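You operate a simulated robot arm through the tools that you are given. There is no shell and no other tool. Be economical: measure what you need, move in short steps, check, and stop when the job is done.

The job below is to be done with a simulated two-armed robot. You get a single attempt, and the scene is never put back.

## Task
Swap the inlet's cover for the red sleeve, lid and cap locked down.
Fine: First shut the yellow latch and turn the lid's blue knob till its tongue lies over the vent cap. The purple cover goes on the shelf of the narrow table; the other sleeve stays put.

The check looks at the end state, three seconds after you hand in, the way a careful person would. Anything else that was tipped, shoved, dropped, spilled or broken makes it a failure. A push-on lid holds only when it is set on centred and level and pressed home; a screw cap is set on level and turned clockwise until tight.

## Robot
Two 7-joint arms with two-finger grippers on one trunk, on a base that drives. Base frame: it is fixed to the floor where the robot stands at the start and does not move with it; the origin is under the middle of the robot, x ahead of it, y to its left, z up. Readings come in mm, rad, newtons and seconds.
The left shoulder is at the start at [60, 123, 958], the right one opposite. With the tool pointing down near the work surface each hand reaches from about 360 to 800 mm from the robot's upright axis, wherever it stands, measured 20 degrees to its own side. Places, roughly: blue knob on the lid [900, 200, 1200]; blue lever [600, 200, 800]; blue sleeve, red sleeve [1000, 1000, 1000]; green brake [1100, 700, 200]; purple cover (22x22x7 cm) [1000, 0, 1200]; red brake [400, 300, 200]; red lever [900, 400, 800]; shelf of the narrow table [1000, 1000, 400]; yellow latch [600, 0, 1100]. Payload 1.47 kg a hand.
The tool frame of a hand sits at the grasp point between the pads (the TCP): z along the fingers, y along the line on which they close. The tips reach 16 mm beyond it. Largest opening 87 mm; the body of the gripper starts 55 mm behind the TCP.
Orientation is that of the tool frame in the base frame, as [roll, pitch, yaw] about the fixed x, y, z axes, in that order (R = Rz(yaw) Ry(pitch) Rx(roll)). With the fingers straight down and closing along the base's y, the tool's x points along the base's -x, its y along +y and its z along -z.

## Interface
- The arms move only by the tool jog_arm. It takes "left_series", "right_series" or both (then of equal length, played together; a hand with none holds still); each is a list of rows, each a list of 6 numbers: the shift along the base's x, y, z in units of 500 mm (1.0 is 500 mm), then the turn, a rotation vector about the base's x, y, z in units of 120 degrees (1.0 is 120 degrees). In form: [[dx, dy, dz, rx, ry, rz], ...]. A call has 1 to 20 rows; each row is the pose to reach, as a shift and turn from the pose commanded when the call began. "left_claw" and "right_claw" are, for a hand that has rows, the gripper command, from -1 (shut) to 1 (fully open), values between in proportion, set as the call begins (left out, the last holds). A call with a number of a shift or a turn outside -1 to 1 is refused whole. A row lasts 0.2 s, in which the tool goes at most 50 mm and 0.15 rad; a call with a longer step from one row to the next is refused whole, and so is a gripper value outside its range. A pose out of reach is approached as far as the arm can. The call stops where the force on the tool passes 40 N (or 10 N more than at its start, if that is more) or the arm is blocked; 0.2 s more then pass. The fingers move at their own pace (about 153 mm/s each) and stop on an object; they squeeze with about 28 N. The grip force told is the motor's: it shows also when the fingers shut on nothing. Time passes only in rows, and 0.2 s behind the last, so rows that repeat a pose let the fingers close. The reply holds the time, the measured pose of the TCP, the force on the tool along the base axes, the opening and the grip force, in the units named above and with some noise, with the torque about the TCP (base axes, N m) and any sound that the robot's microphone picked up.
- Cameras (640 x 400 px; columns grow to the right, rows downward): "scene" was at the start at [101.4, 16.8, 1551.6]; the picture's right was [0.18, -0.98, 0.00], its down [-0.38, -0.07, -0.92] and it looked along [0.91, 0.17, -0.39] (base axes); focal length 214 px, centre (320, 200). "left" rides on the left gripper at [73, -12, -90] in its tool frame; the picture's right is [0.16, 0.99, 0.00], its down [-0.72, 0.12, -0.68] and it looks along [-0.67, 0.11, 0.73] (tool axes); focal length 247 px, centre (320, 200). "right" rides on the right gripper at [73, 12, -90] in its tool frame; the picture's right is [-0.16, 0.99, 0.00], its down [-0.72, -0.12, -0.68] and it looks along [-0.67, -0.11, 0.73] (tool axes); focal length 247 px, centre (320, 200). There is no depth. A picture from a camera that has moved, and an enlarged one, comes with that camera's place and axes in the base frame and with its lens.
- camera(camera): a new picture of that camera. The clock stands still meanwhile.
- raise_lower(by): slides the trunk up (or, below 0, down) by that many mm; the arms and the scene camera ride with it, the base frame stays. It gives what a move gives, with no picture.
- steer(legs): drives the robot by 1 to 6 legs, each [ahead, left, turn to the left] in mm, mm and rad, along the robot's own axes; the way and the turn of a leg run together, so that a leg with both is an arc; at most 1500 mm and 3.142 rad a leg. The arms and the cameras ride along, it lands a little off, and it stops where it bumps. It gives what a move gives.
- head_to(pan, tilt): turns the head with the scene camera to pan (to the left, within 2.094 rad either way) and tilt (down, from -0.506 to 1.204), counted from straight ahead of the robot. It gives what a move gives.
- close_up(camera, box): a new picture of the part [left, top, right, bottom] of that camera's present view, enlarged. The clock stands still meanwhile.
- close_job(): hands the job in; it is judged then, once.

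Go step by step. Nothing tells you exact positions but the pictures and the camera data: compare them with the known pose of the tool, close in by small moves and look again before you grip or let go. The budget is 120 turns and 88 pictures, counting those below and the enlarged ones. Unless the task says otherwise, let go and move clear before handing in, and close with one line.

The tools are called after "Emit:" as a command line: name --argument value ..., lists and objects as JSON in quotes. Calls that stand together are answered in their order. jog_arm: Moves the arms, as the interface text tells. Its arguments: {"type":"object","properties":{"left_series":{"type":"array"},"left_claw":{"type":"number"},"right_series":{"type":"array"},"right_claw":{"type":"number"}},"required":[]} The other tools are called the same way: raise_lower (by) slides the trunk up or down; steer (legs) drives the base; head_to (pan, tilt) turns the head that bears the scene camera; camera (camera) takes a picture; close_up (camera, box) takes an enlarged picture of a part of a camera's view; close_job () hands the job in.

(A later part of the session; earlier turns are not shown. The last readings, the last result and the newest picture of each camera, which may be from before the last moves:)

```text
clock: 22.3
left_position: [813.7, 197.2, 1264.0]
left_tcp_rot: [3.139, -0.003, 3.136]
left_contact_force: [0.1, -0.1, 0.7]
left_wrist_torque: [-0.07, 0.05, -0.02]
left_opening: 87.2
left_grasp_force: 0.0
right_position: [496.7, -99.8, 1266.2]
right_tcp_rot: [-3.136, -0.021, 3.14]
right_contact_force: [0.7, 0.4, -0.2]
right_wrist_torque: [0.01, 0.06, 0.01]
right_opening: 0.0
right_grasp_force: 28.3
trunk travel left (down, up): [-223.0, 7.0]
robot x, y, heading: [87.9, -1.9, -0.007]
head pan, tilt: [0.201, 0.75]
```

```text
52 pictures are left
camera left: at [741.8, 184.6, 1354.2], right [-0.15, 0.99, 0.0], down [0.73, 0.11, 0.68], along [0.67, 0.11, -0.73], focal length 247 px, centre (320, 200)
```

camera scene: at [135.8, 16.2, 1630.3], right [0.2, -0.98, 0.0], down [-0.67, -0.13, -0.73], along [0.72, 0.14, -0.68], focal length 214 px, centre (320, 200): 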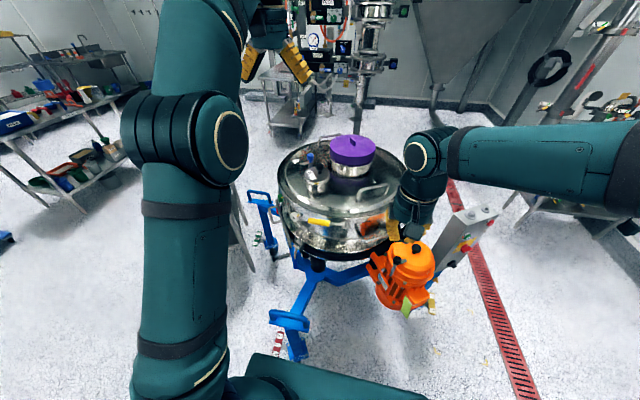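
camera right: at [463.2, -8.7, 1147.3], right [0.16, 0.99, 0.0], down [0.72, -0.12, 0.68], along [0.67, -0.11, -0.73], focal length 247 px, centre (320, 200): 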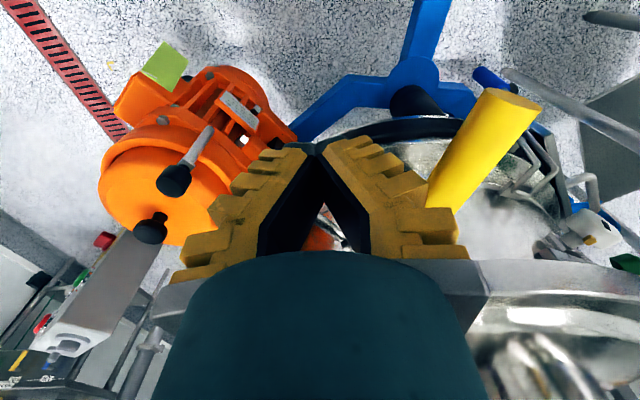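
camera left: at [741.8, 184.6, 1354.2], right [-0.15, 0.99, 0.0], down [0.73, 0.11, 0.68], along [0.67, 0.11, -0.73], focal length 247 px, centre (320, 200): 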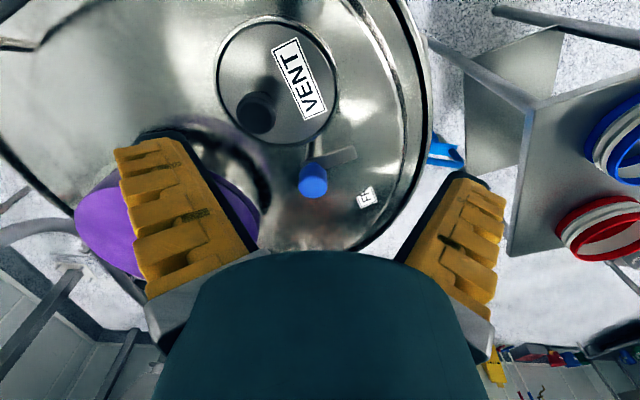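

Triangulating again puts the knob nearer (875, 203, 1165) and the cover near (1000, 38, 1195), beyond comfortable reach. My base is narrow (about ±265 mm), so I can slip past the foot: step right ~220 mm, then ahead. First I retract both hands.

Emit:
jog_arm --left_series '[[-0.06, 0, 0.06, 0, 0, 0], [-0.12, 0, 0.1, 0, 0, 0], [-0.2, 0, 0.12, 0, 0, 0], [-0.28, 0, 0.14, 0, 0, 0], [-0.36, 0, 0.14, 0, 0, 0], [-0.44, 0.0, 0.14, 0, 0, 0]]' --right_series '[[-0.03, 0, 0.04, 0, 0, 0], [-0.06, 0, 0.08, 0, 0, 0], [-0.09, 0, 0.12, 0, 0, 0], [-0.12, 0, 0.15, 0, 0, 0], [-0.15, 0, 0.15, 0, 0, 0], [-0.18, 0, 0.15, 0, 0, 0]]' --right_claw -1

Emit:
steer --legs '[[-40, 0, 0], [0, -225, 0]]'

Emit:
head_to --pan 0.25 --tilt 1.0

Emit:
camera --camera "scene"

Emit:
camera --camera "left"

```text
clock: 23.7
left_position: [759.0, 195.3, 1377.1]
left_tcp_rot: [3.139, 0.001, 3.139]
left_contact_force: [-0.6, 0.9, 0.2]
left_wrist_torque: [-0.03, -0.01, 0.02]
left_opening: 86.9
left_grasp_force: 0.0
left hand out of reach, approached as far as the arm can: row 1, 2, 3, 4, 5, 6
right_position: [400.5, -99.3, 1342.1]
right_tcp_rot: [-3.134, -0.015, -3.141]
right_contact_force: [0.6, 0.7, -0.1]
right_wrist_torque: [0.02, -0.01, -0.03]
right_opening: 0.0
right_grasp_force: 27.7
trunk travel left (down, up): [-223.0, 7.0]
robot x, y, heading: [85.3, -2.6, -0.006]
head pan, tilt: [0.201, 0.75]
```

```text
clock: 26.8
left_position: [719.5, -26.7, 1376.9]
left_tcp_rot: [3.14, -0.001, 3.138]
left_contact_force: [0.0, -0.8, -0.2]
left_wrist_torque: [0.01, -0.01, 0.02]
left_opening: 87.2
left_grasp_force: 0.0
right_position: [362.5, -319.4, 1342.5]
right_tcp_rot: [-3.135, -0.016, 3.14]
right_contact_force: [-0.7, -0.6, 0.5]
right_wrist_torque: [0.0, -0.05, 0.01]
right_opening: 0.0
right_grasp_force: 28.2
trunk travel left (down, up): [-223.0, 7.0]
robot x, y, heading: [44.6, -222.1, -0.007]
head pan, tilt: [0.201, 0.75]
```

```text
clock: 27.5
left_position: [720.2, -26.6, 1376.9]
left_tcp_rot: [3.14, -0.001, 3.138]
left_contact_force: [0.3, -0.6, 0.2]
left_wrist_torque: [0.0, -0.01, 0.01]
left_opening: 87.2
left_grasp_force: 0.1
right_position: [362.3, -320.2, 1341.8]
right_tcp_rot: [-3.133, -0.015, 3.139]
right_contact_force: [-0.2, 0.5, 0.6]
right_wrist_torque: [0.0, 0.05, -0.01]
right_opening: 0.1
right_grasp_force: 27.7
trunk travel left (down, up): [-223.0, 7.0]
robot x, y, heading: [46.4, -219.9, -0.002]
head pan, tilt: [0.25, 1.0]
```

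```text
51 pictures are left
camera scene: at [123.4, -204.4, 1611.3], right [0.24, -0.97, 0.0], down [-0.82, -0.2, -0.54], along [0.52, 0.13, -0.84], focal length 214 px, centre (320, 200)
```

scene: 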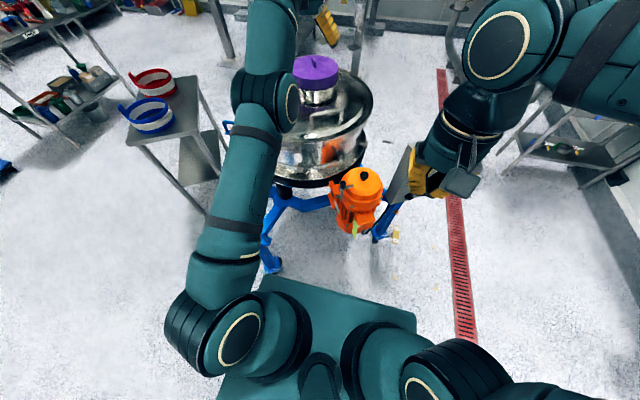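

```text
50 pictures are left
camera left: at [646.7, -38.4, 1465.9], right [-0.15, 0.99, 0.0], down [0.72, 0.11, 0.68], along [0.67, 0.11, -0.73], focal length 247 px, centre (320, 200)
```

left: 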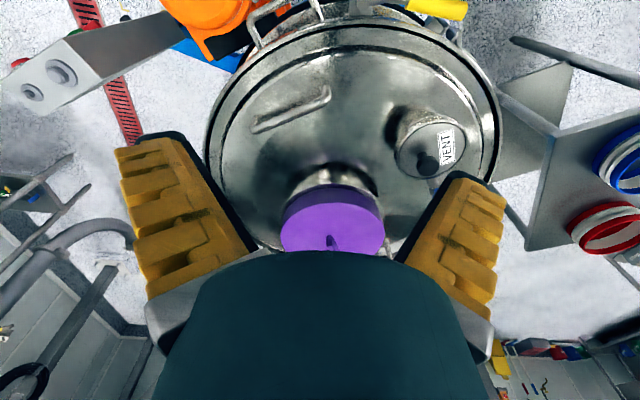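

The step right went cleanly. I use the right wrist camera, pitched back, to see base-to-foot clearance before moving ahead.

Emit:
jog_arm --right_series '[[0, 0.04, 0, 0, 0.05, 0], [0, 0.08, 0, 0, 0.1, 0], [0, 0.12, 0, 0, 0.15, 0], [0, 0.16, 0, 0, 0.2, 0], [0, 0.2, 0, 0, 0.25, 0], [0, 0.2, 0, 0, 0.3, 0]]'

Emit:
camera --camera "right"

```text
clock: 28.9
left_position: [720.1, -27.0, 1375.9]
left_tcp_rot: [3.14, -0.001, 3.138]
left_contact_force: [0.4, -0.2, 0.3]
left_wrist_torque: [0.03, 0.04, 0.0]
left_opening: 86.7
left_grasp_force: 0.0
right_position: [361.4, -221.0, 1342.0]
right_tcp_rot: [-3.132, -0.644, 3.139]
right_contact_force: [0.6, 0.2, -0.1]
right_wrist_torque: [0.01, 0.04, -0.05]
right_opening: 0.0
right_grasp_force: 27.6
trunk travel left (down, up): [-223.0, 7.0]
robot x, y, heading: [46.0, -220.6, -0.003]
head pan, tilt: [0.25, 1.0]
```

```text
49 pictures are left
camera right: at [358.5, -209.0, 1456.4], right [0.12, 0.99, -0.1], down [0.99, -0.11, 0.11], along [0.1, -0.11, -0.99], focal length 247 px, centre (320, 200)
```

right: 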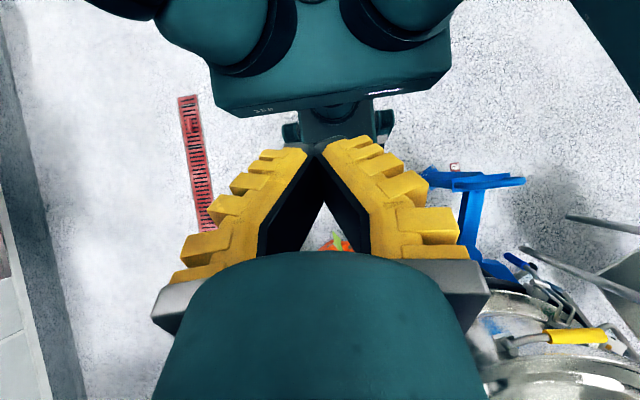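

Clear: the base passes the foot by ~100 mm, and the motor is well ahead. I drive ahead 220 mm.

Emit:
steer --legs '[[220, 0, 0]]'

Emit:
jog_arm --left_series '[[-0.08, 0.04, 0, 0, 0, 0], [-0.16, 0.08, 0, 0, 0, 0], [-0.24, 0.12, 0, 0, 0, 0], [-0.27, 0.2, -0.03, 0, 0, 0], [-0.27, 0.28, -0.07, 0, 0, 0], [-0.27, 0.36, -0.11, 0, 0, 0], [-0.27, 0.42, -0.16, 0, 0, 0]]'

Emit:
camera --camera "left"

```text
clock: 30.6
left_position: [936.2, -27.6, 1377.7]
left_tcp_rot: [3.139, 0.0, 3.138]
left_contact_force: [1.1, 1.6, 0.0]
left_wrist_torque: [-0.02, 0.02, 0.01]
left_opening: 87.0
left_grasp_force: 0.2
right_position: [578.4, -221.1, 1342.1]
right_tcp_rot: [-3.134, -0.643, 3.14]
right_contact_force: [0.6, 0.0, 0.5]
right_wrist_torque: [-0.02, 0.01, 0.01]
right_opening: 0.1
right_grasp_force: 27.8
trunk travel left (down, up): [-223.0, 7.0]
robot x, y, heading: [262.1, -220.0, -0.0]
head pan, tilt: [0.25, 1.0]
```

```text
clock: 32.2
left_position: [801.0, 182.0, 1294.0]
left_tcp_rot: [3.14, -0.001, 3.139]
left_contact_force: [0.6, -0.3, -0.7]
left_wrist_torque: [0.01, 0.02, 0.01]
left_opening: 87.0
left_grasp_force: 0.0
left hand out of reach, approached as far as the arm can: row 1, 2
right_position: [579.9, -222.7, 1339.7]
right_tcp_rot: [-3.134, -0.645, 3.139]
right_contact_force: [0.6, -1.0, -0.6]
right_wrist_torque: [0.02, 0.04, -0.02]
right_opening: 0.0
right_grasp_force: 27.9
trunk travel left (down, up): [-223.0, 7.0]
robot x, y, heading: [260.5, -223.1, -0.002]
head pan, tilt: [0.25, 1.0]
```

```text
48 pictures are left
camera left: at [728.4, 169.9, 1384.2], right [-0.15, 0.99, 0.0], down [0.73, 0.11, 0.68], along [0.67, 0.11, -0.73], focal length 247 px, centre (320, 200)
```

left: 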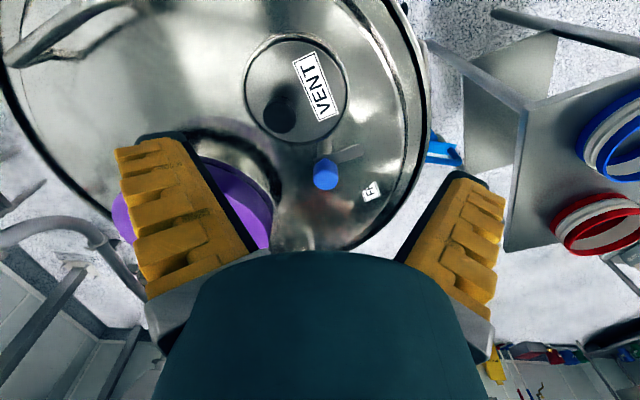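

Emit:
jog_arm --left_series '[[0.045, 0.01, -0.05, 0, 0, 0], [0.09, 0.022, -0.1, 0, 0, 0]]' --left_claw 0.1

Emit:
camera --camera "left"

```text
clock: 32.8
left_position: [847.4, 192.3, 1244.7]
left_tcp_rot: [3.14, 0.0, 3.138]
left_contact_force: [-0.9, -0.2, -0.3]
left_wrist_torque: [-0.01, -0.01, 0.02]
left_opening: 53.3
left_grasp_force: 4.1
right_position: [577.7, -222.3, 1341.2]
right_tcp_rot: [-3.132, -0.645, 3.14]
right_contact_force: [0.3, -0.8, 0.4]
right_wrist_torque: [-0.04, 0.03, 0.01]
right_opening: 0.0
right_grasp_force: 28.0
trunk travel left (down, up): [-223.0, 7.0]
robot x, y, heading: [260.0, -223.0, -0.001]
head pan, tilt: [0.25, 1.0]
```

```text
47 pictures are left
camera left: at [774.1, 181.0, 1334.0], right [-0.15, 0.99, 0.0], down [0.72, 0.11, 0.68], along [0.67, 0.11, -0.73], focal length 247 px, centre (320, 200)
```

left: 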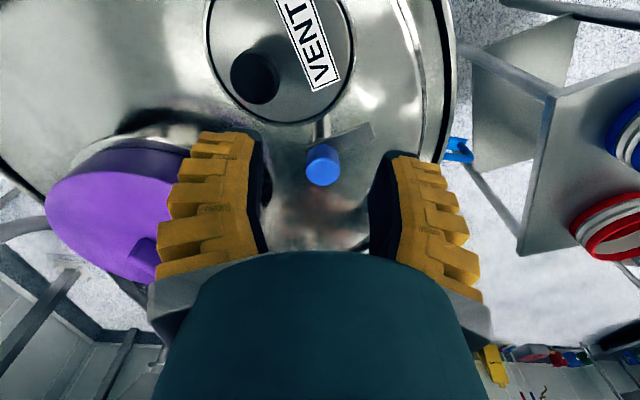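

The knob is now ~64 mm along the ray, at about (877, 199, 1185), 25 mm wide. I yaw the hand -50° over it, narrow the fingers and come to just above.

Emit:
jog_arm --left_series '[[0.01, 0.002, 0, 0, 0, -0.07], [0.02, 0.005, 0, 0, 0, -0.14], [0.03, 0.008, 0, 0, 0, -0.21], [0.04, 0.011, 0, 0, 0, -0.28], [0.05, 0.014, -0.02, 0, 0, -0.35], [0.06, 0.014, -0.04, 0, 0, -0.417]]' --left_claw -0.1

Emit:
camera --camera "left"

```text
clock: 34.2
left_position: [876.3, 201.1, 1225.6]
left_tcp_rot: [3.141, 0.001, 2.262]
left_contact_force: [-0.3, -0.3, 1.2]
left_wrist_torque: [0.0, -0.03, 0.03]
left_opening: 44.8
left_grasp_force: 4.6
right_position: [577.7, -221.2, 1340.8]
right_tcp_rot: [-3.132, -0.644, 3.139]
right_contact_force: [0.7, 0.4, 1.2]
right_wrist_torque: [-0.01, 0.03, 0.0]
right_opening: 0.0
right_grasp_force: 27.9
trunk travel left (down, up): [-223.0, 7.0]
robot x, y, heading: [261.9, -222.3, -0.007]
head pan, tilt: [0.25, 1.0]
```

```text
46 pictures are left
camera left: at [820.6, 249.1, 1315.4], right [0.66, 0.75, 0.0], down [0.55, -0.48, 0.68], along [0.51, -0.45, -0.73], focal length 247 px, centre (320, 200)
```

left: 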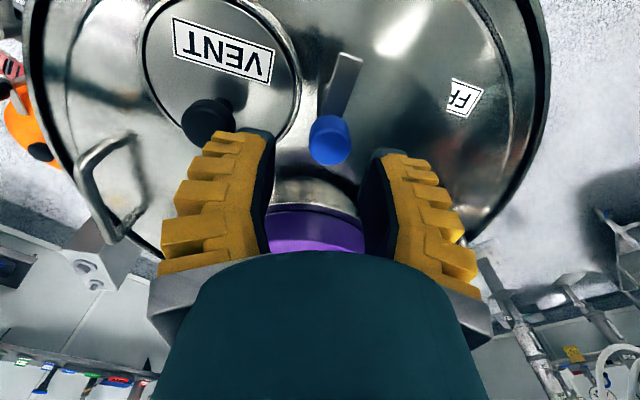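

Emit:
jog_arm --left_series '[[0.003, 0.006, -0.04, 0, 0, 0], [0.003, 0.006, -0.072, 0, 0, 0]]'

Emit:
camera --camera "left"

```text
clock: 34.8
left_position: [877.3, 204.2, 1188.9]
left_tcp_rot: [3.14, -0.001, 2.264]
left_contact_force: [-0.7, 0.1, 0.5]
left_wrist_torque: [0.0, 0.03, 0.01]
left_opening: 44.8
left_grasp_force: 4.3
right_position: [577.9, -221.2, 1342.8]
right_tcp_rot: [-3.133, -0.644, 3.14]
right_contact_force: [0.1, 0.4, -0.4]
right_wrist_torque: [-0.01, -0.01, -0.01]
right_opening: 0.0
right_grasp_force: 28.0
trunk travel left (down, up): [-223.0, 7.0]
robot x, y, heading: [264.2, -224.6, -0.003]
head pan, tilt: [0.25, 1.0]
```

```text
45 pictures are left
camera left: at [822.0, 251.1, 1279.4], right [0.66, 0.75, 0.0], down [0.55, -0.48, 0.68], along [0.51, -0.45, -0.73], focal length 247 px, centre (320, 200)
```

left: 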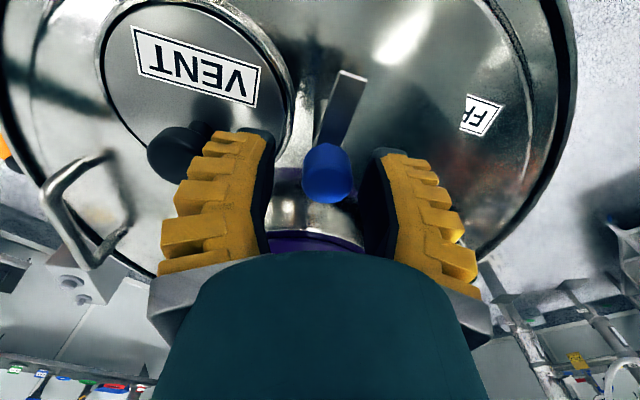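

Emit:
jog_arm --left_series '[[0.005, 0.006, -0.016, 0, 0, 0]]'

Emit:
jog_arm --left_series '[[0, 0, 0, 0, 0, 0], [0, 0, 0, 0, 0, 0], [0, 0, 0, 0, 0, 0]]' --left_claw -1

Emit:
close_up --camera "left" --box '[220, 60, 440, 260]'

```text
clock: 35.2
left_position: [881.0, 205.7, 1182.4]
left_tcp_rot: [3.14, 0.0, 2.267]
left_contact_force: [0.2, 0.0, 0.2]
left_wrist_torque: [-0.01, 0.02, 0.0]
left_opening: 45.0
left_grasp_force: 3.9
right_position: [579.7, -220.7, 1342.1]
right_tcp_rot: [-3.132, -0.643, 3.14]
right_contact_force: [0.4, 0.7, -0.2]
right_wrist_torque: [-0.03, 0.03, -0.02]
right_opening: 0.0
right_grasp_force: 28.3
trunk travel left (down, up): [-223.0, 7.0]
robot x, y, heading: [264.1, -219.6, -0.0]
head pan, tilt: [0.25, 1.0]
```

```text
clock: 36.0
left_position: [880.6, 207.2, 1183.0]
left_tcp_rot: [3.135, 0.0, 2.266]
left_contact_force: [4.4, 3.1, 11.6]
left_wrist_torque: [-0.08, -0.15, 0.03]
left_opening: 19.4
left_grasp_force: 28.3
right_position: [576.6, -222.5, 1341.4]
right_tcp_rot: [-3.131, -0.644, 3.141]
right_contact_force: [-0.5, 0.2, -0.6]
right_wrist_torque: [0.01, -0.02, 0.01]
right_opening: 0.0
right_grasp_force: 27.9
trunk travel left (down, up): [-223.0, 7.0]
robot x, y, heading: [264.4, -219.2, -0.006]
head pan, tilt: [0.25, 1.0]
```

```text
2.00 times, centred on (330, 160) of left
camera zoom: at [824.8, 254.4, 1273.3], right [0.66, 0.75, 0.0], down [0.55, -0.48, 0.68], along [0.52, -0.45, -0.73], focal length 494 px, centre (300, 280)
```

zoom: 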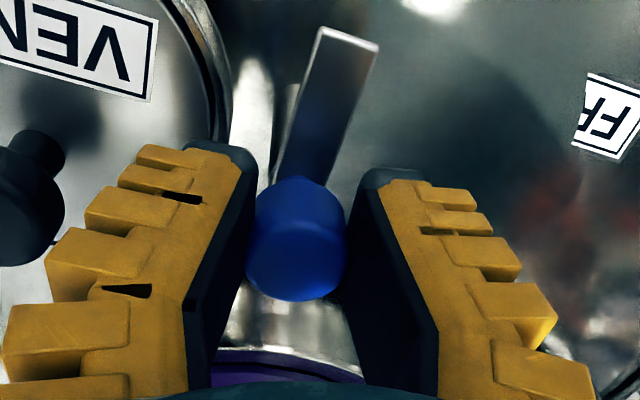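

The knob is gripped. I turn it counter-clockwise in two halves.

Emit:
jog_arm --left_series '[[0, 0, 0, 0, 0, 0.07], [0, 0, 0, 0, 0, 0.14], [0, 0, 0, 0, 0, 0.21], [0, 0, 0, 0, 0, 0.28], [0, 0, 0, 0, 0, 0.35], [0, 0, 0, 0, 0, 0.42]]'

Emit:
camera --camera "left"

```text
clock: 37.4
left_position: [879.0, 201.5, 1184.2]
left_tcp_rot: [3.141, 0.0, -3.138]
left_contact_force: [-7.1, -17.9, 9.9]
left_wrist_torque: [-0.25, -0.12, -0.16]
left_opening: 19.4
left_grasp_force: 27.6
right_position: [576.2, -224.4, 1342.9]
right_tcp_rot: [-3.137, -0.642, -3.141]
right_contact_force: [-1.4, 0.1, 0.4]
right_wrist_torque: [-0.01, -0.02, -0.02]
right_opening: 0.1
right_grasp_force: 27.4
trunk travel left (down, up): [-223.0, 7.0]
robot x, y, heading: [260.6, -223.1, 0.0]
head pan, tilt: [0.25, 1.0]
```

```text
43 pictures are left
camera left: at [805.8, 189.3, 1273.4], right [-0.16, 0.99, 0.0], down [0.72, 0.12, 0.68], along [0.67, 0.11, -0.73], focal length 247 px, centre (320, 200)
```

left: 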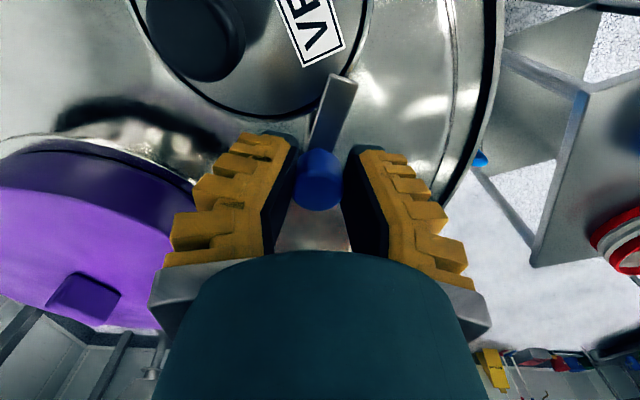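

The tongue follows. It needs about 44° more; I also shift slightly -y toward the knob's true axis.

Emit:
jog_arm --left_series '[[0, -0.004, 0, 0, 0, 0.07], [0, -0.008, 0, 0, 0, 0.14], [0.0, -0.008, 0, 0, 0, 0.21], [0.0, -0.008, 0, 0, 0, 0.28], [0.0, -0.008, 0, 0, 0, 0.33], [0.0, -0.008, 0, 0, 0, 0.37]]'

Emit:
camera --camera "left"

```text
clock: 38.8
left_position: [882.3, 198.6, 1183.6]
left_tcp_rot: [3.14, 0.004, -2.364]
left_contact_force: [13.1, -16.7, 6.2]
left_wrist_torque: [-0.14, 0.03, -0.26]
left_opening: 16.4
left_grasp_force: 28.3
right_position: [579.4, -225.2, 1340.9]
right_tcp_rot: [-3.137, -0.645, 3.141]
right_contact_force: [0.4, -1.2, 0.1]
right_wrist_torque: [0.0, -0.01, 0.03]
right_opening: 0.1
right_grasp_force: 28.0
trunk travel left (down, up): [-223.0, 7.0]
robot x, y, heading: [261.8, -226.7, -0.006]
head pan, tilt: [0.25, 1.0]
```

```text
42 pictures are left
camera left: at [838.9, 139.5, 1272.7], right [-0.81, 0.59, 0.0], down [0.43, 0.59, 0.68], along [0.4, 0.55, -0.73], focal length 247 px, centre (320, 200)
```

left: 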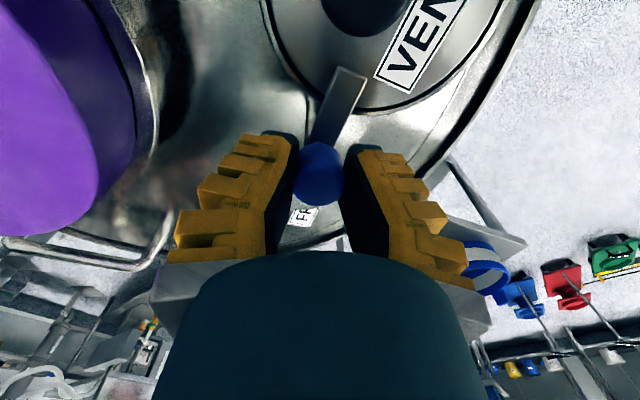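

The tongue points over the cap toward its centre. I release and lift straight up, then look.

Emit:
jog_arm --left_series '[[0, 0, 0, 0, 0, 0], [0, 0, 0, 0, 0, 0], [0, 0, 0.06, 0, 0, 0], [0, 0, 0.14, 0, 0, 0], [0, 0, 0.2, 0, 0, 0]]' --left_claw 0.1

Emit:
camera --camera "left"

```text
clock: 40.0
left_position: [878.5, 202.2, 1282.7]
left_tcp_rot: [3.139, 0.002, -2.363]
left_contact_force: [0.3, 0.5, -1.3]
left_wrist_torque: [0.01, -0.01, -0.04]
left_opening: 53.4
left_grasp_force: 3.7
right_position: [577.5, -221.0, 1341.4]
right_tcp_rot: [-3.133, -0.642, 3.14]
right_contact_force: [0.6, 0.5, -0.1]
right_wrist_torque: [0.0, 0.0, -0.01]
right_opening: 0.1
right_grasp_force: 27.5
trunk travel left (down, up): [-223.0, 7.0]
robot x, y, heading: [261.5, -223.4, -0.001]
head pan, tilt: [0.25, 1.0]
```

```text
41 pictures are left
camera left: at [835.5, 143.2, 1372.4], right [-0.81, 0.59, 0.0], down [0.44, 0.59, 0.68], along [0.4, 0.55, -0.73], focal length 247 px, centre (320, 200)
```

left: 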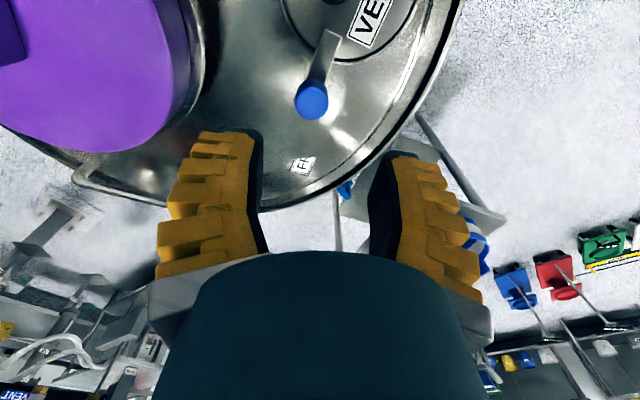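

The knob's tongue now lies over the vent cap. Next the cover: a little closer, then the left hand above its fin.

Emit:
steer --legs '[[40, 0, 0]]'

Emit:
jog_arm --left_series '[[-0.01, -0.03, 0.03, 0, 0, -0.06], [-0.02, -0.09, 0.06, 0, 0, -0.12], [-0.03, -0.15, 0.09, 0, 0, -0.18], [-0.03, -0.21, 0.09, 0, 0, -0.24], [-0.03, -0.27, 0.09, 0, 0, -0.3], [-0.03, -0.32, 0.09, 0, 0, -0.37]]'

Emit:
camera --camera "left"

```text
clock: 40.9
left_position: [918.7, 201.9, 1282.8]
left_tcp_rot: [3.139, -0.002, -2.364]
left_contact_force: [0.0, 0.0, 0.6]
left_wrist_torque: [0.03, 0.03, 0.01]
left_opening: 53.3
left_grasp_force: 3.8
right_position: [618.3, -221.2, 1341.3]
right_tcp_rot: [-3.132, -0.647, 3.14]
right_contact_force: [0.8, -0.6, 0.5]
right_wrist_torque: [-0.05, 0.02, 0.01]
right_opening: 0.3
right_grasp_force: 27.8
trunk travel left (down, up): [-223.0, 7.0]
robot x, y, heading: [302.5, -222.2, -0.007]
head pan, tilt: [0.25, 1.0]
```

```text
clock: 42.3
left_position: [904.9, 42.4, 1325.3]
left_tcp_rot: [3.138, 0.0, -3.14]
left_contact_force: [-0.1, -0.6, -0.2]
left_wrist_torque: [0.02, -0.01, -0.01]
left_opening: 53.1
left_grasp_force: 3.9
right_position: [617.5, -223.0, 1341.3]
right_tcp_rot: [-3.135, -0.643, 3.141]
right_contact_force: [-0.1, -0.8, 0.0]
right_wrist_torque: [0.0, 0.02, -0.04]
right_opening: 0.0
right_grasp_force: 27.3
trunk travel left (down, up): [-223.0, 7.0]
robot x, y, heading: [306.6, -219.5, -0.007]
head pan, tilt: [0.25, 1.0]
```

```text
40 pictures are left
camera left: at [832.4, 30.2, 1416.2], right [-0.16, 0.99, 0.0], down [0.72, 0.11, 0.68], along [0.67, 0.11, -0.73], focal length 247 px, centre (320, 200)
```

left: 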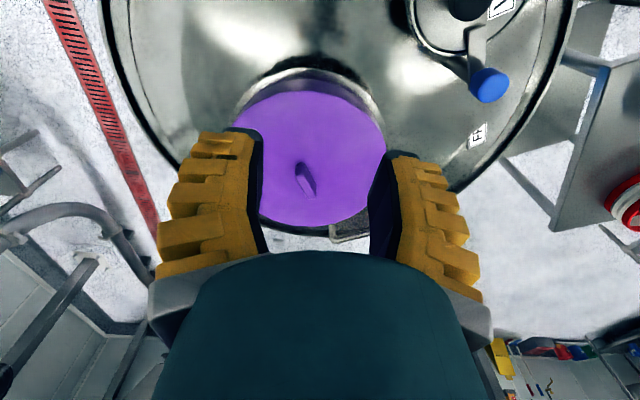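

Emit:
close_up --camera "left" --box '[240, 80, 390, 240]'

Emit:
head_to --pan 0.3 --tilt 0.55

Emit:
camera --camera "scene"

```text
2.50 times, centred on (315, 160) of left
camera zoom: at [832.4, 30.2, 1416.2], right [-0.16, 0.99, 0.0], down [0.72, 0.11, 0.68], along [0.67, 0.11, -0.73], focal length 617 px, centre (332, 300)
```

zoom: 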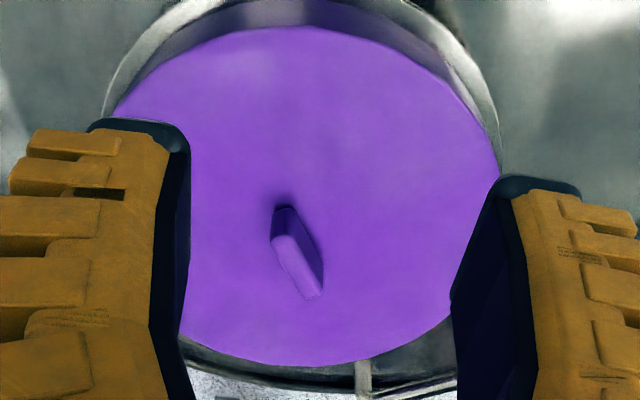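

```text
clock: 43.2
left_position: [905.3, 43.7, 1326.4]
left_tcp_rot: [3.14, 0.0, -3.138]
left_contact_force: [-0.1, -0.4, -0.2]
left_wrist_torque: [0.01, 0.02, 0.0]
left_opening: 53.5
left_grasp_force: 3.9
right_position: [617.3, -221.2, 1341.5]
right_tcp_rot: [-3.133, -0.642, 3.14]
right_contact_force: [0.2, 0.0, 0.2]
right_wrist_torque: [0.03, -0.01, 0.0]
right_opening: 0.1
right_grasp_force: 28.1
trunk travel left (down, up): [-223.0, 7.0]
robot x, y, heading: [304.6, -221.2, -0.004]
head pan, tilt: [0.3, 0.55]
```

```text
38 pictures are left
camera scene: at [398.0, -196.2, 1647.7], right [0.29, -0.96, 0.0], down [-0.5, -0.15, -0.85], along [0.81, 0.25, -0.52], focal length 214 px, centre (320, 200)
```

scene: 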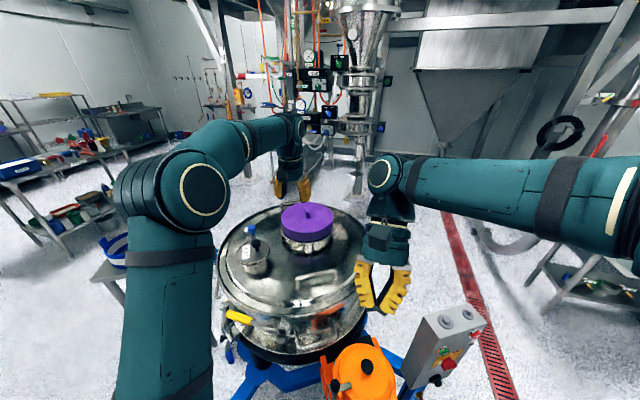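

The fin top is at about (1017, 43, 1197), its plane turned 30° from +x toward +y. I turn the hand +30° and hover above it.

Emit:
jog_arm --left_series '[[0.05, 0, -0.04, 0, 0, 0.06], [0.1, 0, -0.08, 0, 0, 0.12], [0.15, 0, -0.12, 0, 0, 0.18], [0.2, 0, -0.15, 0, 0, 0.25], [0.224, 0, -0.18, 0, 0, 0.25]]' --left_claw 0

Emit:
camera --camera "left"

```text
clock: 44.4
left_position: [1016.2, 43.3, 1237.2]
left_tcp_rot: [3.139, 0.0, -2.614]
left_contact_force: [0.2, -0.5, -0.2]
left_wrist_torque: [0.02, 0.0, 0.0]
left_opening: 49.1
left_grasp_force: 4.1
right_position: [618.2, -221.9, 1343.4]
right_tcp_rot: [-3.134, -0.645, 3.14]
right_contact_force: [0.2, 0.4, -0.1]
right_wrist_torque: [0.0, 0.02, 0.0]
right_opening: 0.0
right_grasp_force: 28.2
trunk travel left (down, up): [-223.0, 7.0]
robot x, y, heading: [303.5, -223.8, -0.004]
head pan, tilt: [0.3, 0.55]
```

```text
37 pictures are left
camera left: at [959.1, -3.8, 1326.8], right [-0.64, 0.77, 0.0], down [0.57, 0.46, 0.68], along [0.52, 0.43, -0.73], focal length 247 px, centre (320, 200)
```

left: 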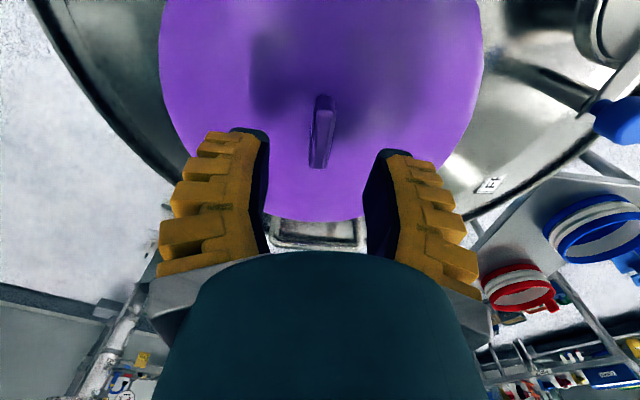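

Emit:
jog_arm --left_series '[[0.006, 0.005, -0.04, 0, 0, 0], [0.006, 0.005, -0.07, 0, 0, 0], [0.006, 0.005, -0.09, 0, 0, 0]]'

Emit:
close_up --camera "left" --box '[220, 60, 440, 260]'

```text
clock: 45.2
left_position: [1018.5, 45.1, 1191.7]
left_tcp_rot: [3.14, 0.0, -2.614]
left_contact_force: [-0.5, -0.4, 0.2]
left_wrist_torque: [0.02, 0.0, -0.02]
left_opening: 49.0
left_grasp_force: 4.2
right_position: [617.9, -222.2, 1340.4]
right_tcp_rot: [-3.134, -0.645, -3.141]
right_contact_force: [0.5, -1.0, 0.3]
right_wrist_torque: [0.0, 0.04, 0.04]
right_opening: 0.0
right_grasp_force: 27.8
trunk travel left (down, up): [-223.0, 7.0]
robot x, y, heading: [301.1, -224.5, -0.003]
head pan, tilt: [0.3, 0.55]
```

```text
2.00 times, centred on (330, 160) of left
camera zoom: at [962.0, -1.6, 1281.6], right [-0.63, 0.77, 0.0], down [0.57, 0.46, 0.68], along [0.53, 0.43, -0.73], focal length 494 px, centre (300, 280)
```

zoom: 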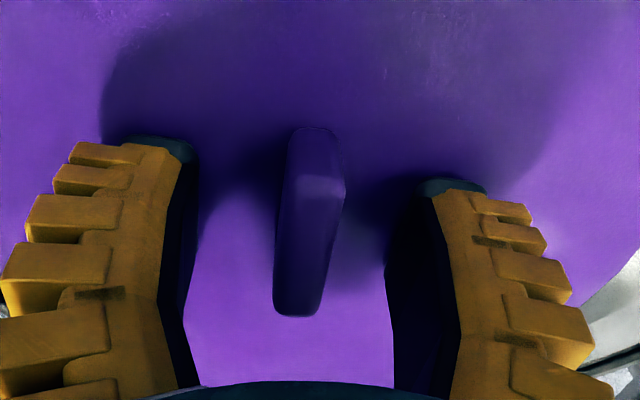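

The fingers straddle the fin. I trim yaw by -6°, lower 3 mm, and close.

Emit:
jog_arm --left_series '[[0, 0, -0.006, 0, 0, -0.045]]'

Emit:
jog_arm --left_series '[[0, 0, 0, 0, 0, 0], [0, 0, 0, 0, 0, 0], [0, 0, 0, 0, 0, 0]]' --left_claw -1

Emit:
jog_arm --left_series '[[0, 0, 0.01, 0, 0, 0], [0, 0, 0.02, 0, 0, 0], [0, 0, 0.03, 0, 0, 0], [0, 0, 0.04, 0, 0, 0], [0, 0, 0.06, 0, 0, 0], [0, 0, 0.08, 0, 0, 0]]'

Emit:
close_up --camera "scene" --box '[210, 120, 400, 300]'

```text
clock: 45.6
left_position: [1018.4, 45.2, 1191.2]
left_tcp_rot: [3.141, -0.001, -2.709]
left_contact_force: [0.2, -0.6, 2.3]
left_wrist_torque: [0.11, 0.02, 0.02]
left_opening: 46.4
left_grasp_force: 10.5
right_position: [617.9, -221.9, 1342.4]
right_tcp_rot: [-3.133, -0.644, 3.141]
right_contact_force: [-0.7, 0.3, -1.0]
right_wrist_torque: [-0.02, 0.0, 0.03]
right_opening: 0.0
right_grasp_force: 28.0
trunk travel left (down, up): [-223.0, 7.0]
robot x, y, heading: [305.5, -226.8, -0.001]
head pan, tilt: [0.3, 0.55]
```

```text
clock: 46.4
left_position: [1017.5, 45.2, 1190.7]
left_tcp_rot: [3.141, 0.001, -2.71]
left_contact_force: [0.3, -0.5, 7.6]
left_wrist_torque: [-0.04, 0.08, 0.15]
left_opening: 6.4
left_grasp_force: 27.7
right_position: [617.8, -221.4, 1342.8]
right_tcp_rot: [-3.134, -0.645, -3.141]
right_contact_force: [0.6, 0.4, 0.2]
right_wrist_torque: [0.0, -0.04, -0.01]
right_opening: 0.0
right_grasp_force: 27.6
trunk travel left (down, up): [-223.0, 7.0]
robot x, y, heading: [305.0, -221.4, -0.003]
head pan, tilt: [0.3, 0.55]
```

```text
clock: 47.8
left_position: [1018.3, 43.8, 1231.0]
left_tcp_rot: [3.14, -0.002, -2.71]
left_contact_force: [-0.3, 0.9, -0.3]
left_wrist_torque: [-0.04, -0.02, 0.0]
left_opening: 6.2
left_grasp_force: 28.0
right_position: [617.8, -221.1, 1341.8]
right_tcp_rot: [-3.133, -0.645, -3.141]
right_contact_force: [0.4, 0.0, -0.2]
right_wrist_torque: [0.01, 0.0, -0.04]
right_opening: 0.0
right_grasp_force: 28.2
trunk travel left (down, up): [-223.0, 7.0]
robot x, y, heading: [301.0, -224.2, -0.005]
head pan, tilt: [0.3, 0.55]
```

```text
2.22 times, centred on (305, 210) of scene
camera zoom: at [398.1, -196.1, 1647.8], right [0.29, -0.96, 0.0], down [-0.5, -0.15, -0.85], along [0.82, 0.25, -0.52], focal length 477 px, centre (353, 178)
```

zoom: 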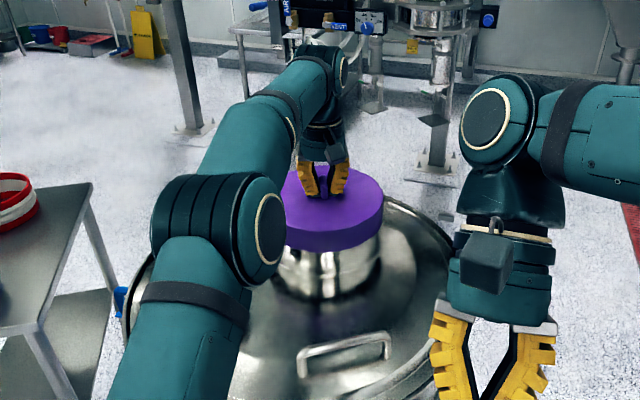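

Emit:
camera --camera "left"

```text
34 pictures are left
camera left: at [957.1, 3.8, 1319.0], right [-0.56, 0.83, 0.0], down [0.61, 0.41, 0.68], along [0.56, 0.38, -0.73], focal length 247 px, centre (320, 200)
```

left: 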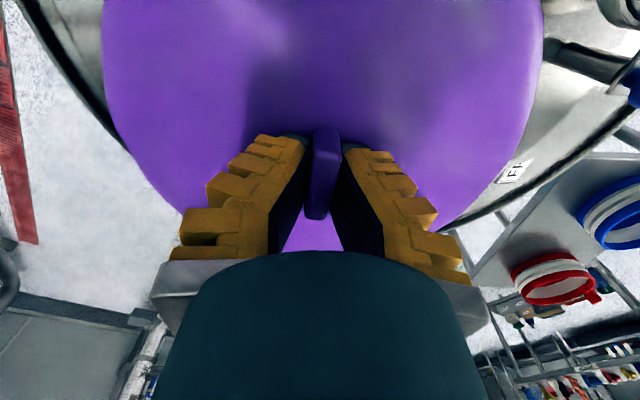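

The cover is lifted and held. To slide it under the table top onto the low shelf I want the hand tilted, so I set it back loosely on the inlet and regrip with the hand pitched forward 40°.

Emit:
jog_arm --left_series '[[0, 0, -0.02, 0, 0, 0], [0, 0, -0.04, 0, 0, 0], [0, 0, -0.06, 0, 0, 0], [0, 0, -0.07, 0, 0, 0], [0, 0, -0.076, 0, 0, 0]]'

Emit:
jog_arm --left_series '[[0, 0, 0, 0, 0, 0], [0, 0, 0, 0, 0, 0]]' --left_claw -0.2

Emit:
jog_arm --left_series '[[0, 0, 0.02, 0.0278, -0.0606, 0], [0, 0, 0.02, 0.0556, -0.121, 0], [0, 0, 0.02, 0.0834, -0.182, 0], [0, 0, 0.016, 0.111, -0.242, 0], [0, 0, 0.014, 0.139, -0.303, 0]]'

Emit:
camera --camera "left"

```text
clock: 49.0
left_position: [1018.3, 45.8, 1191.6]
left_tcp_rot: [-3.141, -0.001, -2.708]
left_contact_force: [0.1, -0.4, 0.7]
left_wrist_torque: [0.05, -0.12, -0.02]
left_opening: 6.2
left_grasp_force: 27.8
right_position: [617.4, -222.2, 1341.0]
right_tcp_rot: [-3.132, -0.643, -3.141]
right_contact_force: [0.3, -0.4, -0.4]
right_wrist_torque: [-0.01, -0.01, 0.01]
right_opening: 0.1
right_grasp_force: 27.8
trunk travel left (down, up): [-223.0, 7.0]
robot x, y, heading: [299.0, -220.2, -0.004]
head pan, tilt: [0.3, 0.55]
```

```text
clock: 49.6
left_position: [1018.1, 44.8, 1190.7]
left_tcp_rot: [3.141, 0.001, -2.709]
left_contact_force: [0.6, 0.5, 0.9]
left_wrist_torque: [0.01, 0.03, 0.0]
left_opening: 40.7
left_grasp_force: 4.1
right_position: [617.7, -221.7, 1341.8]
right_tcp_rot: [-3.132, -0.644, -3.141]
right_contact_force: [0.7, 0.3, 0.3]
right_wrist_torque: [-0.02, -0.02, 0.05]
right_opening: 0.1
right_grasp_force: 28.0
trunk travel left (down, up): [-223.0, 7.0]
robot x, y, heading: [303.4, -223.7, -0.004]
head pan, tilt: [0.3, 0.55]
```

```text
clock: 50.8
left_position: [1017.8, 45.4, 1199.6]
left_tcp_rot: [-3.14, 0.699, -2.709]
left_contact_force: [0.6, 0.0, -0.2]
left_wrist_torque: [-0.02, 0.03, -0.01]
left_opening: 40.6
left_grasp_force: 4.1
right_position: [616.5, -221.8, 1342.1]
right_tcp_rot: [-3.134, -0.643, 3.14]
right_contact_force: [0.1, 0.3, 0.5]
right_wrist_torque: [0.0, 0.01, 0.0]
right_opening: 0.0
right_grasp_force: 28.0
trunk travel left (down, up): [-223.0, 7.0]
robot x, y, heading: [305.2, -224.4, -0.006]
head pan, tilt: [0.3, 0.55]
```

```text
33 pictures are left
camera left: at [920.0, -12.9, 1220.9], right [-0.52, 0.85, -0.1], down [0.06, 0.15, 0.99], along [0.85, 0.51, -0.13], focal length 247 px, centre (320, 200)
```

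left: 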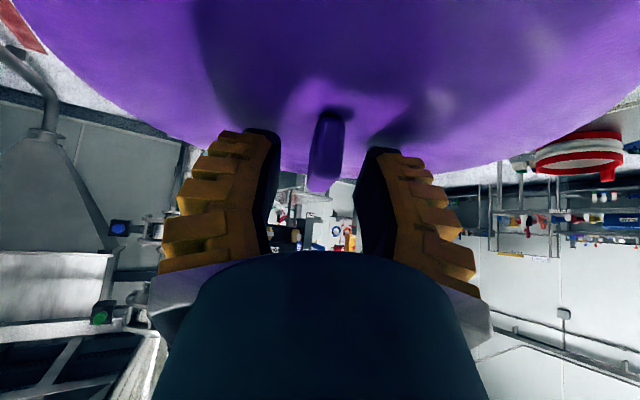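

The fin is taller than thought (~35 mm); I lower 9 mm, close, and lift.

Emit:
jog_arm --left_series '[[0.002, 0.003, -0.018, 0, 0, 0]]'

Emit:
jog_arm --left_series '[[0, 0, 0, 0, 0, 0], [0, 0, 0, 0, 0, 0], [0, 0, 0, 0, 0, 0]]' --left_claw -1

Emit:
jog_arm --left_series '[[0, 0, 0.02, 0, 0, 0], [0, 0, 0.04, 0, 0, 0], [0, 0, 0.07, 0, 0, 0], [0, 0, 0.11, 0, 0, 0], [-0.02, 0, 0.16, 0, 0, 0], [-0.05, 0, 0.21, 0, 0, 0], [-0.08, 0, 0.25, 0, 0, 0]]'

Emit:
camera --camera "scene"

```text
clock: 51.2
left_position: [1018.1, 46.1, 1193.3]
left_tcp_rot: [-3.139, 0.703, -2.704]
left_contact_force: [-0.6, 1.1, 14.8]
left_wrist_torque: [0.12, 0.07, 0.03]
left_opening: 37.3
left_grasp_force: 0.9
right_position: [615.3, -222.3, 1344.2]
right_tcp_rot: [-3.136, -0.642, -3.141]
right_contact_force: [-0.4, 0.3, 0.2]
right_wrist_torque: [0.0, -0.07, -0.03]
right_opening: 0.1
right_grasp_force: 27.8
trunk travel left (down, up): [-223.0, 7.0]
robot x, y, heading: [303.5, -221.8, -0.005]
head pan, tilt: [0.3, 0.55]
```

```text
clock: 52.0
left_position: [1019.2, 46.7, 1193.2]
left_tcp_rot: [-3.136, 0.703, -2.707]
left_contact_force: [6.1, -1.4, 24.4]
left_wrist_torque: [0.21, -0.18, -0.08]
left_opening: 5.9
left_grasp_force: 27.8
right_position: [616.0, -223.9, 1342.4]
right_tcp_rot: [-3.136, -0.643, 3.14]
right_contact_force: [-0.4, 0.3, 0.1]
right_wrist_torque: [-0.03, 0.03, -0.04]
right_opening: 0.0
right_grasp_force: 28.1
trunk travel left (down, up): [-223.0, 7.0]
robot x, y, heading: [302.4, -221.6, -0.002]
head pan, tilt: [0.3, 0.55]
```

```text
clock: 53.6
left_position: [978.2, 48.9, 1315.4]
left_tcp_rot: [3.14, 0.699, -2.709]
left_contact_force: [0.1, -0.1, -0.4]
left_wrist_torque: [0.0, 0.01, -0.03]
left_opening: 5.9
left_grasp_force: 28.1
right_position: [615.9, -221.7, 1342.8]
right_tcp_rot: [-3.132, -0.644, -3.141]
right_contact_force: [0.0, 0.5, -0.1]
right_wrist_torque: [0.02, -0.05, 0.04]
right_opening: 0.0
right_grasp_force: 28.0
trunk travel left (down, up): [-223.0, 7.0]
robot x, y, heading: [302.0, -221.2, -0.007]
head pan, tilt: [0.3, 0.55]
```

```text
32 pictures are left
camera scene: at [397.0, -196.0, 1647.9], right [0.29, -0.96, 0.0], down [-0.5, -0.15, -0.85], along [0.82, 0.25, -0.52], focal length 214 px, centre (320, 200)
```

scene: 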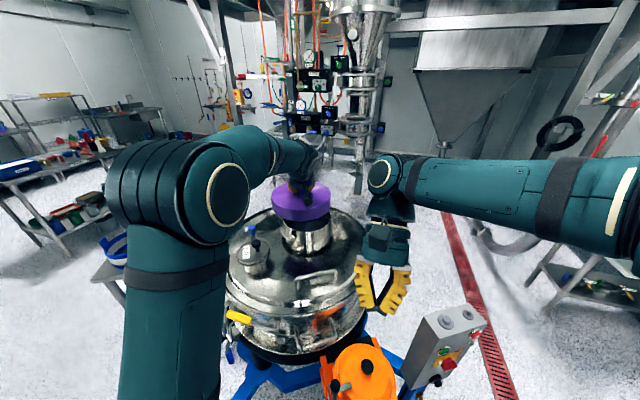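

The cover is held with the hand tilted. The table works out to: top z≈832, front edge from (886, 668) to (703, 975), long axis turned 32°. I retract and drive back, left, then ahead to face it.

Emit:
jog_arm --left_series '[[-0.08, 0, 0, 0, 0, 0], [-0.16, 0, 0, 0, 0, 0], [-0.24, 0, 0, 0, 0, 0], [-0.32, 0, 0, 0, 0, 0], [-0.4, 0, 0, 0, 0, 0], [-0.46, 0, 0, 0, 0, 0]]'

Emit:
steer --legs '[[-262, 0, 0], [0, 920, 0], [150, 0, 0]]'

Emit:
head_to --pan 0.25 --tilt 0.75

Emit:
camera --camera "scene"

```text
clock: 55.0
left_position: [748.3, 46.7, 1315.8]
left_tcp_rot: [-3.141, 0.697, -2.707]
left_contact_force: [-1.4, 0.8, -0.4]
left_wrist_torque: [-0.02, -0.01, 0.01]
left_opening: 6.0
left_grasp_force: 27.8
right_position: [615.6, -222.2, 1343.2]
right_tcp_rot: [-3.133, -0.644, -3.141]
right_contact_force: [0.4, -0.1, -0.8]
right_wrist_torque: [0.03, -0.01, 0.04]
right_opening: 0.1
right_grasp_force: 28.0
trunk travel left (down, up): [-223.0, 7.0]
robot x, y, heading: [298.4, -221.5, -0.005]
head pan, tilt: [0.3, 0.55]
```

```text
clock: 65.9
left_position: [641.5, 974.2, 1315.1]
left_tcp_rot: [-3.141, 0.697, -2.711]
left_contact_force: [0.2, 0.2, -0.7]
left_wrist_torque: [-0.03, 0.01, 0.01]
left_opening: 6.1
left_grasp_force: 28.2
right_position: [510.5, 705.6, 1340.7]
right_tcp_rot: [-3.133, -0.647, 3.141]
right_contact_force: [0.3, -0.9, -0.2]
right_wrist_torque: [0.03, -0.02, 0.0]
right_opening: 0.0
right_grasp_force: 27.5
trunk travel left (down, up): [-223.0, 7.0]
robot x, y, heading: [197.8, 706.0, -0.007]
head pan, tilt: [0.3, 0.55]
```

```text
clock: 66.6
left_position: [641.1, 973.4, 1314.8]
left_tcp_rot: [-3.141, 0.698, -2.708]
left_contact_force: [0.2, 0.2, -0.1]
left_wrist_torque: [-0.02, 0.0, -0.01]
left_opening: 6.0
left_grasp_force: 28.2
right_position: [509.9, 705.7, 1342.8]
right_tcp_rot: [-3.134, -0.644, 3.14]
right_contact_force: [1.2, 0.4, 0.3]
right_wrist_torque: [0.01, -0.01, 0.04]
right_opening: 0.3
right_grasp_force: 27.8
trunk travel left (down, up): [-223.0, 7.0]
robot x, y, heading: [193.9, 707.5, -0.005]
head pan, tilt: [0.25, 0.75]
```

```text
31 pictures are left
camera scene: at [284.1, 725.7, 1630.5], right [0.24, -0.97, 0.0], down [-0.66, -0.17, -0.73], along [0.71, 0.18, -0.68], focal length 214 px, centre (320, 200)
```

scene: 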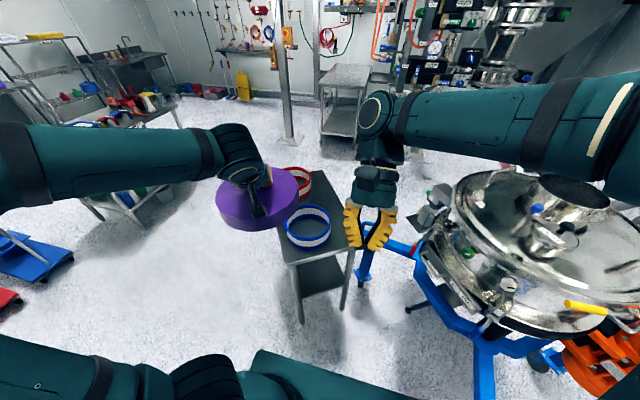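

The table is well in view. I zoom to find the shelf's height and edges.

Emit:
close_up --camera "scene" --box '[270, 160, 390, 335]'

```text
2.29 times, centred on (330, 248) of scene
camera zoom: at [284.1, 725.7, 1630.5], right [0.24, -0.97, 0.0], down [-0.66, -0.17, -0.73], along [0.71, 0.18, -0.68], focal length 490 px, centre (297, 91)
```

zoom: 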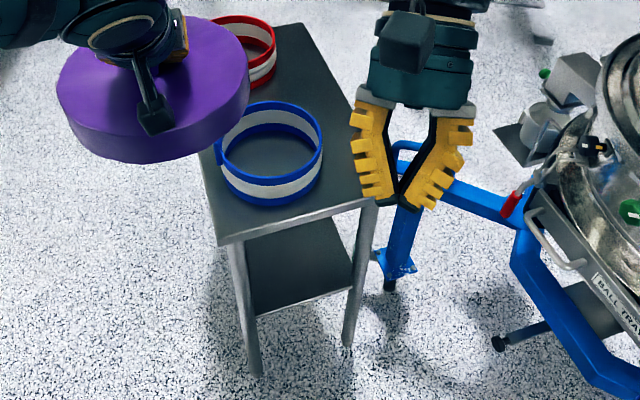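

Shelf is at z≈425, front edge about (735, 950)–(878, 728). I first move the right hand aside, lower the trunk, and bring the cover in front of the shelf opening.

Emit:
jog_arm --right_series '[[-0.02, -0.08, 0, 0, 0, 0], [-0.04, -0.16, 0, 0, 0, 0], [-0.06, -0.24, 0, 0, 0, 0], [-0.08, -0.32, 0, 0, 0, 0], [-0.1, -0.4, 0, 0, 0, 0], [-0.1, -0.48, 0, 0, 0, 0]]'

Emit:
raise_lower --by -220

Emit:
jog_arm --left_series '[[0.006, -0.08, 0, 0, 0, 0], [0.012, -0.16, 0, 0, 0, 0], [0.018, -0.24, 0, 0, 0, 0], [0.024, -0.32, 0, 0, 0, 0], [0.03, -0.4, 0, 0, 0, 0], [0.03, -0.45, -0.05, 0, 0, 0], [0.03, -0.45, -0.14, 0, 0, 0], [0.03, -0.45, -0.23, 0, 0, 0], [0.03, -0.45, -0.32, 0, 0, 0], [0.03, -0.45, -0.41, 0, 0, 0], [0.03, -0.45, -0.5, 0, 0, 0], [0.03, -0.45, -0.59, 0, 0, 0], [0.03, -0.45, -0.68, 0, 0, 0], [0.03, -0.45, -0.77, 0, 0, 0]]'

Emit:
camera --camera "scene"

```text
clock: 68.0
left_position: [640.9, 972.3, 1314.9]
left_tcp_rot: [3.14, 0.698, -2.71]
left_contact_force: [-0.5, 0.4, -0.4]
left_wrist_torque: [0.02, -0.02, 0.0]
left_opening: 6.3
left_grasp_force: 28.3
right_position: [457.3, 463.9, 1343.3]
right_tcp_rot: [-3.135, -0.645, 3.14]
right_contact_force: [-1.4, -1.0, -0.1]
right_wrist_torque: [0.02, -0.01, -0.01]
right_opening: 0.0
right_grasp_force: 28.3
trunk travel left (down, up): [-223.0, 7.0]
robot x, y, heading: [192.7, 704.4, -0.003]
head pan, tilt: [0.25, 0.75]
```

```text
clock: 70.4
left_position: [642.0, 973.1, 1094.7]
left_tcp_rot: [-3.141, 0.697, -2.708]
left_contact_force: [0.3, 0.9, 0.0]
left_wrist_torque: [0.03, -0.04, 0.0]
left_opening: 5.8
left_grasp_force: 27.8
right_position: [457.4, 465.0, 1123.6]
right_tcp_rot: [-3.133, -0.642, 3.14]
right_contact_force: [0.3, 0.1, 0.5]
right_wrist_torque: [0.01, 0.02, -0.02]
right_opening: 0.1
right_grasp_force: 27.8
trunk travel left (down, up): [-3.0, 227.0]
robot x, y, heading: [195.3, 705.4, -0.001]
head pan, tilt: [0.25, 0.75]
```

```text
clock: 73.4
left_position: [656.6, 745.9, 709.6]
left_tcp_rot: [-3.14, 0.698, -2.709]
left_contact_force: [-0.3, 0.5, -0.9]
left_wrist_torque: [0.02, 0.02, -0.03]
left_opening: 6.0
left_grasp_force: 28.4
right_position: [457.3, 465.7, 1124.3]
right_tcp_rot: [-3.131, -0.643, 3.139]
right_contact_force: [0.7, 0.0, 0.2]
right_wrist_torque: [0.01, 0.0, 0.02]
right_opening: 0.2
right_grasp_force: 27.9
trunk travel left (down, up): [-3.0, 227.0]
robot x, y, heading: [194.3, 707.1, -0.006]
head pan, tilt: [0.25, 0.75]
```

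```text
29 pictures are left
camera scene: at [285.0, 725.8, 1410.3], right [0.24, -0.97, 0.0], down [-0.66, -0.17, -0.73], along [0.71, 0.18, -0.68], focal length 214 px, centre (320, 200)
```

scene: 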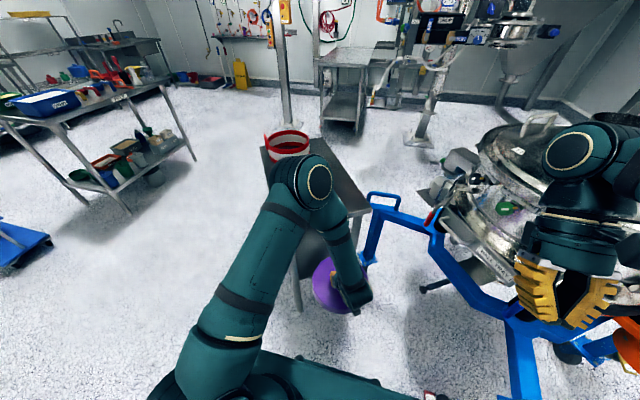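

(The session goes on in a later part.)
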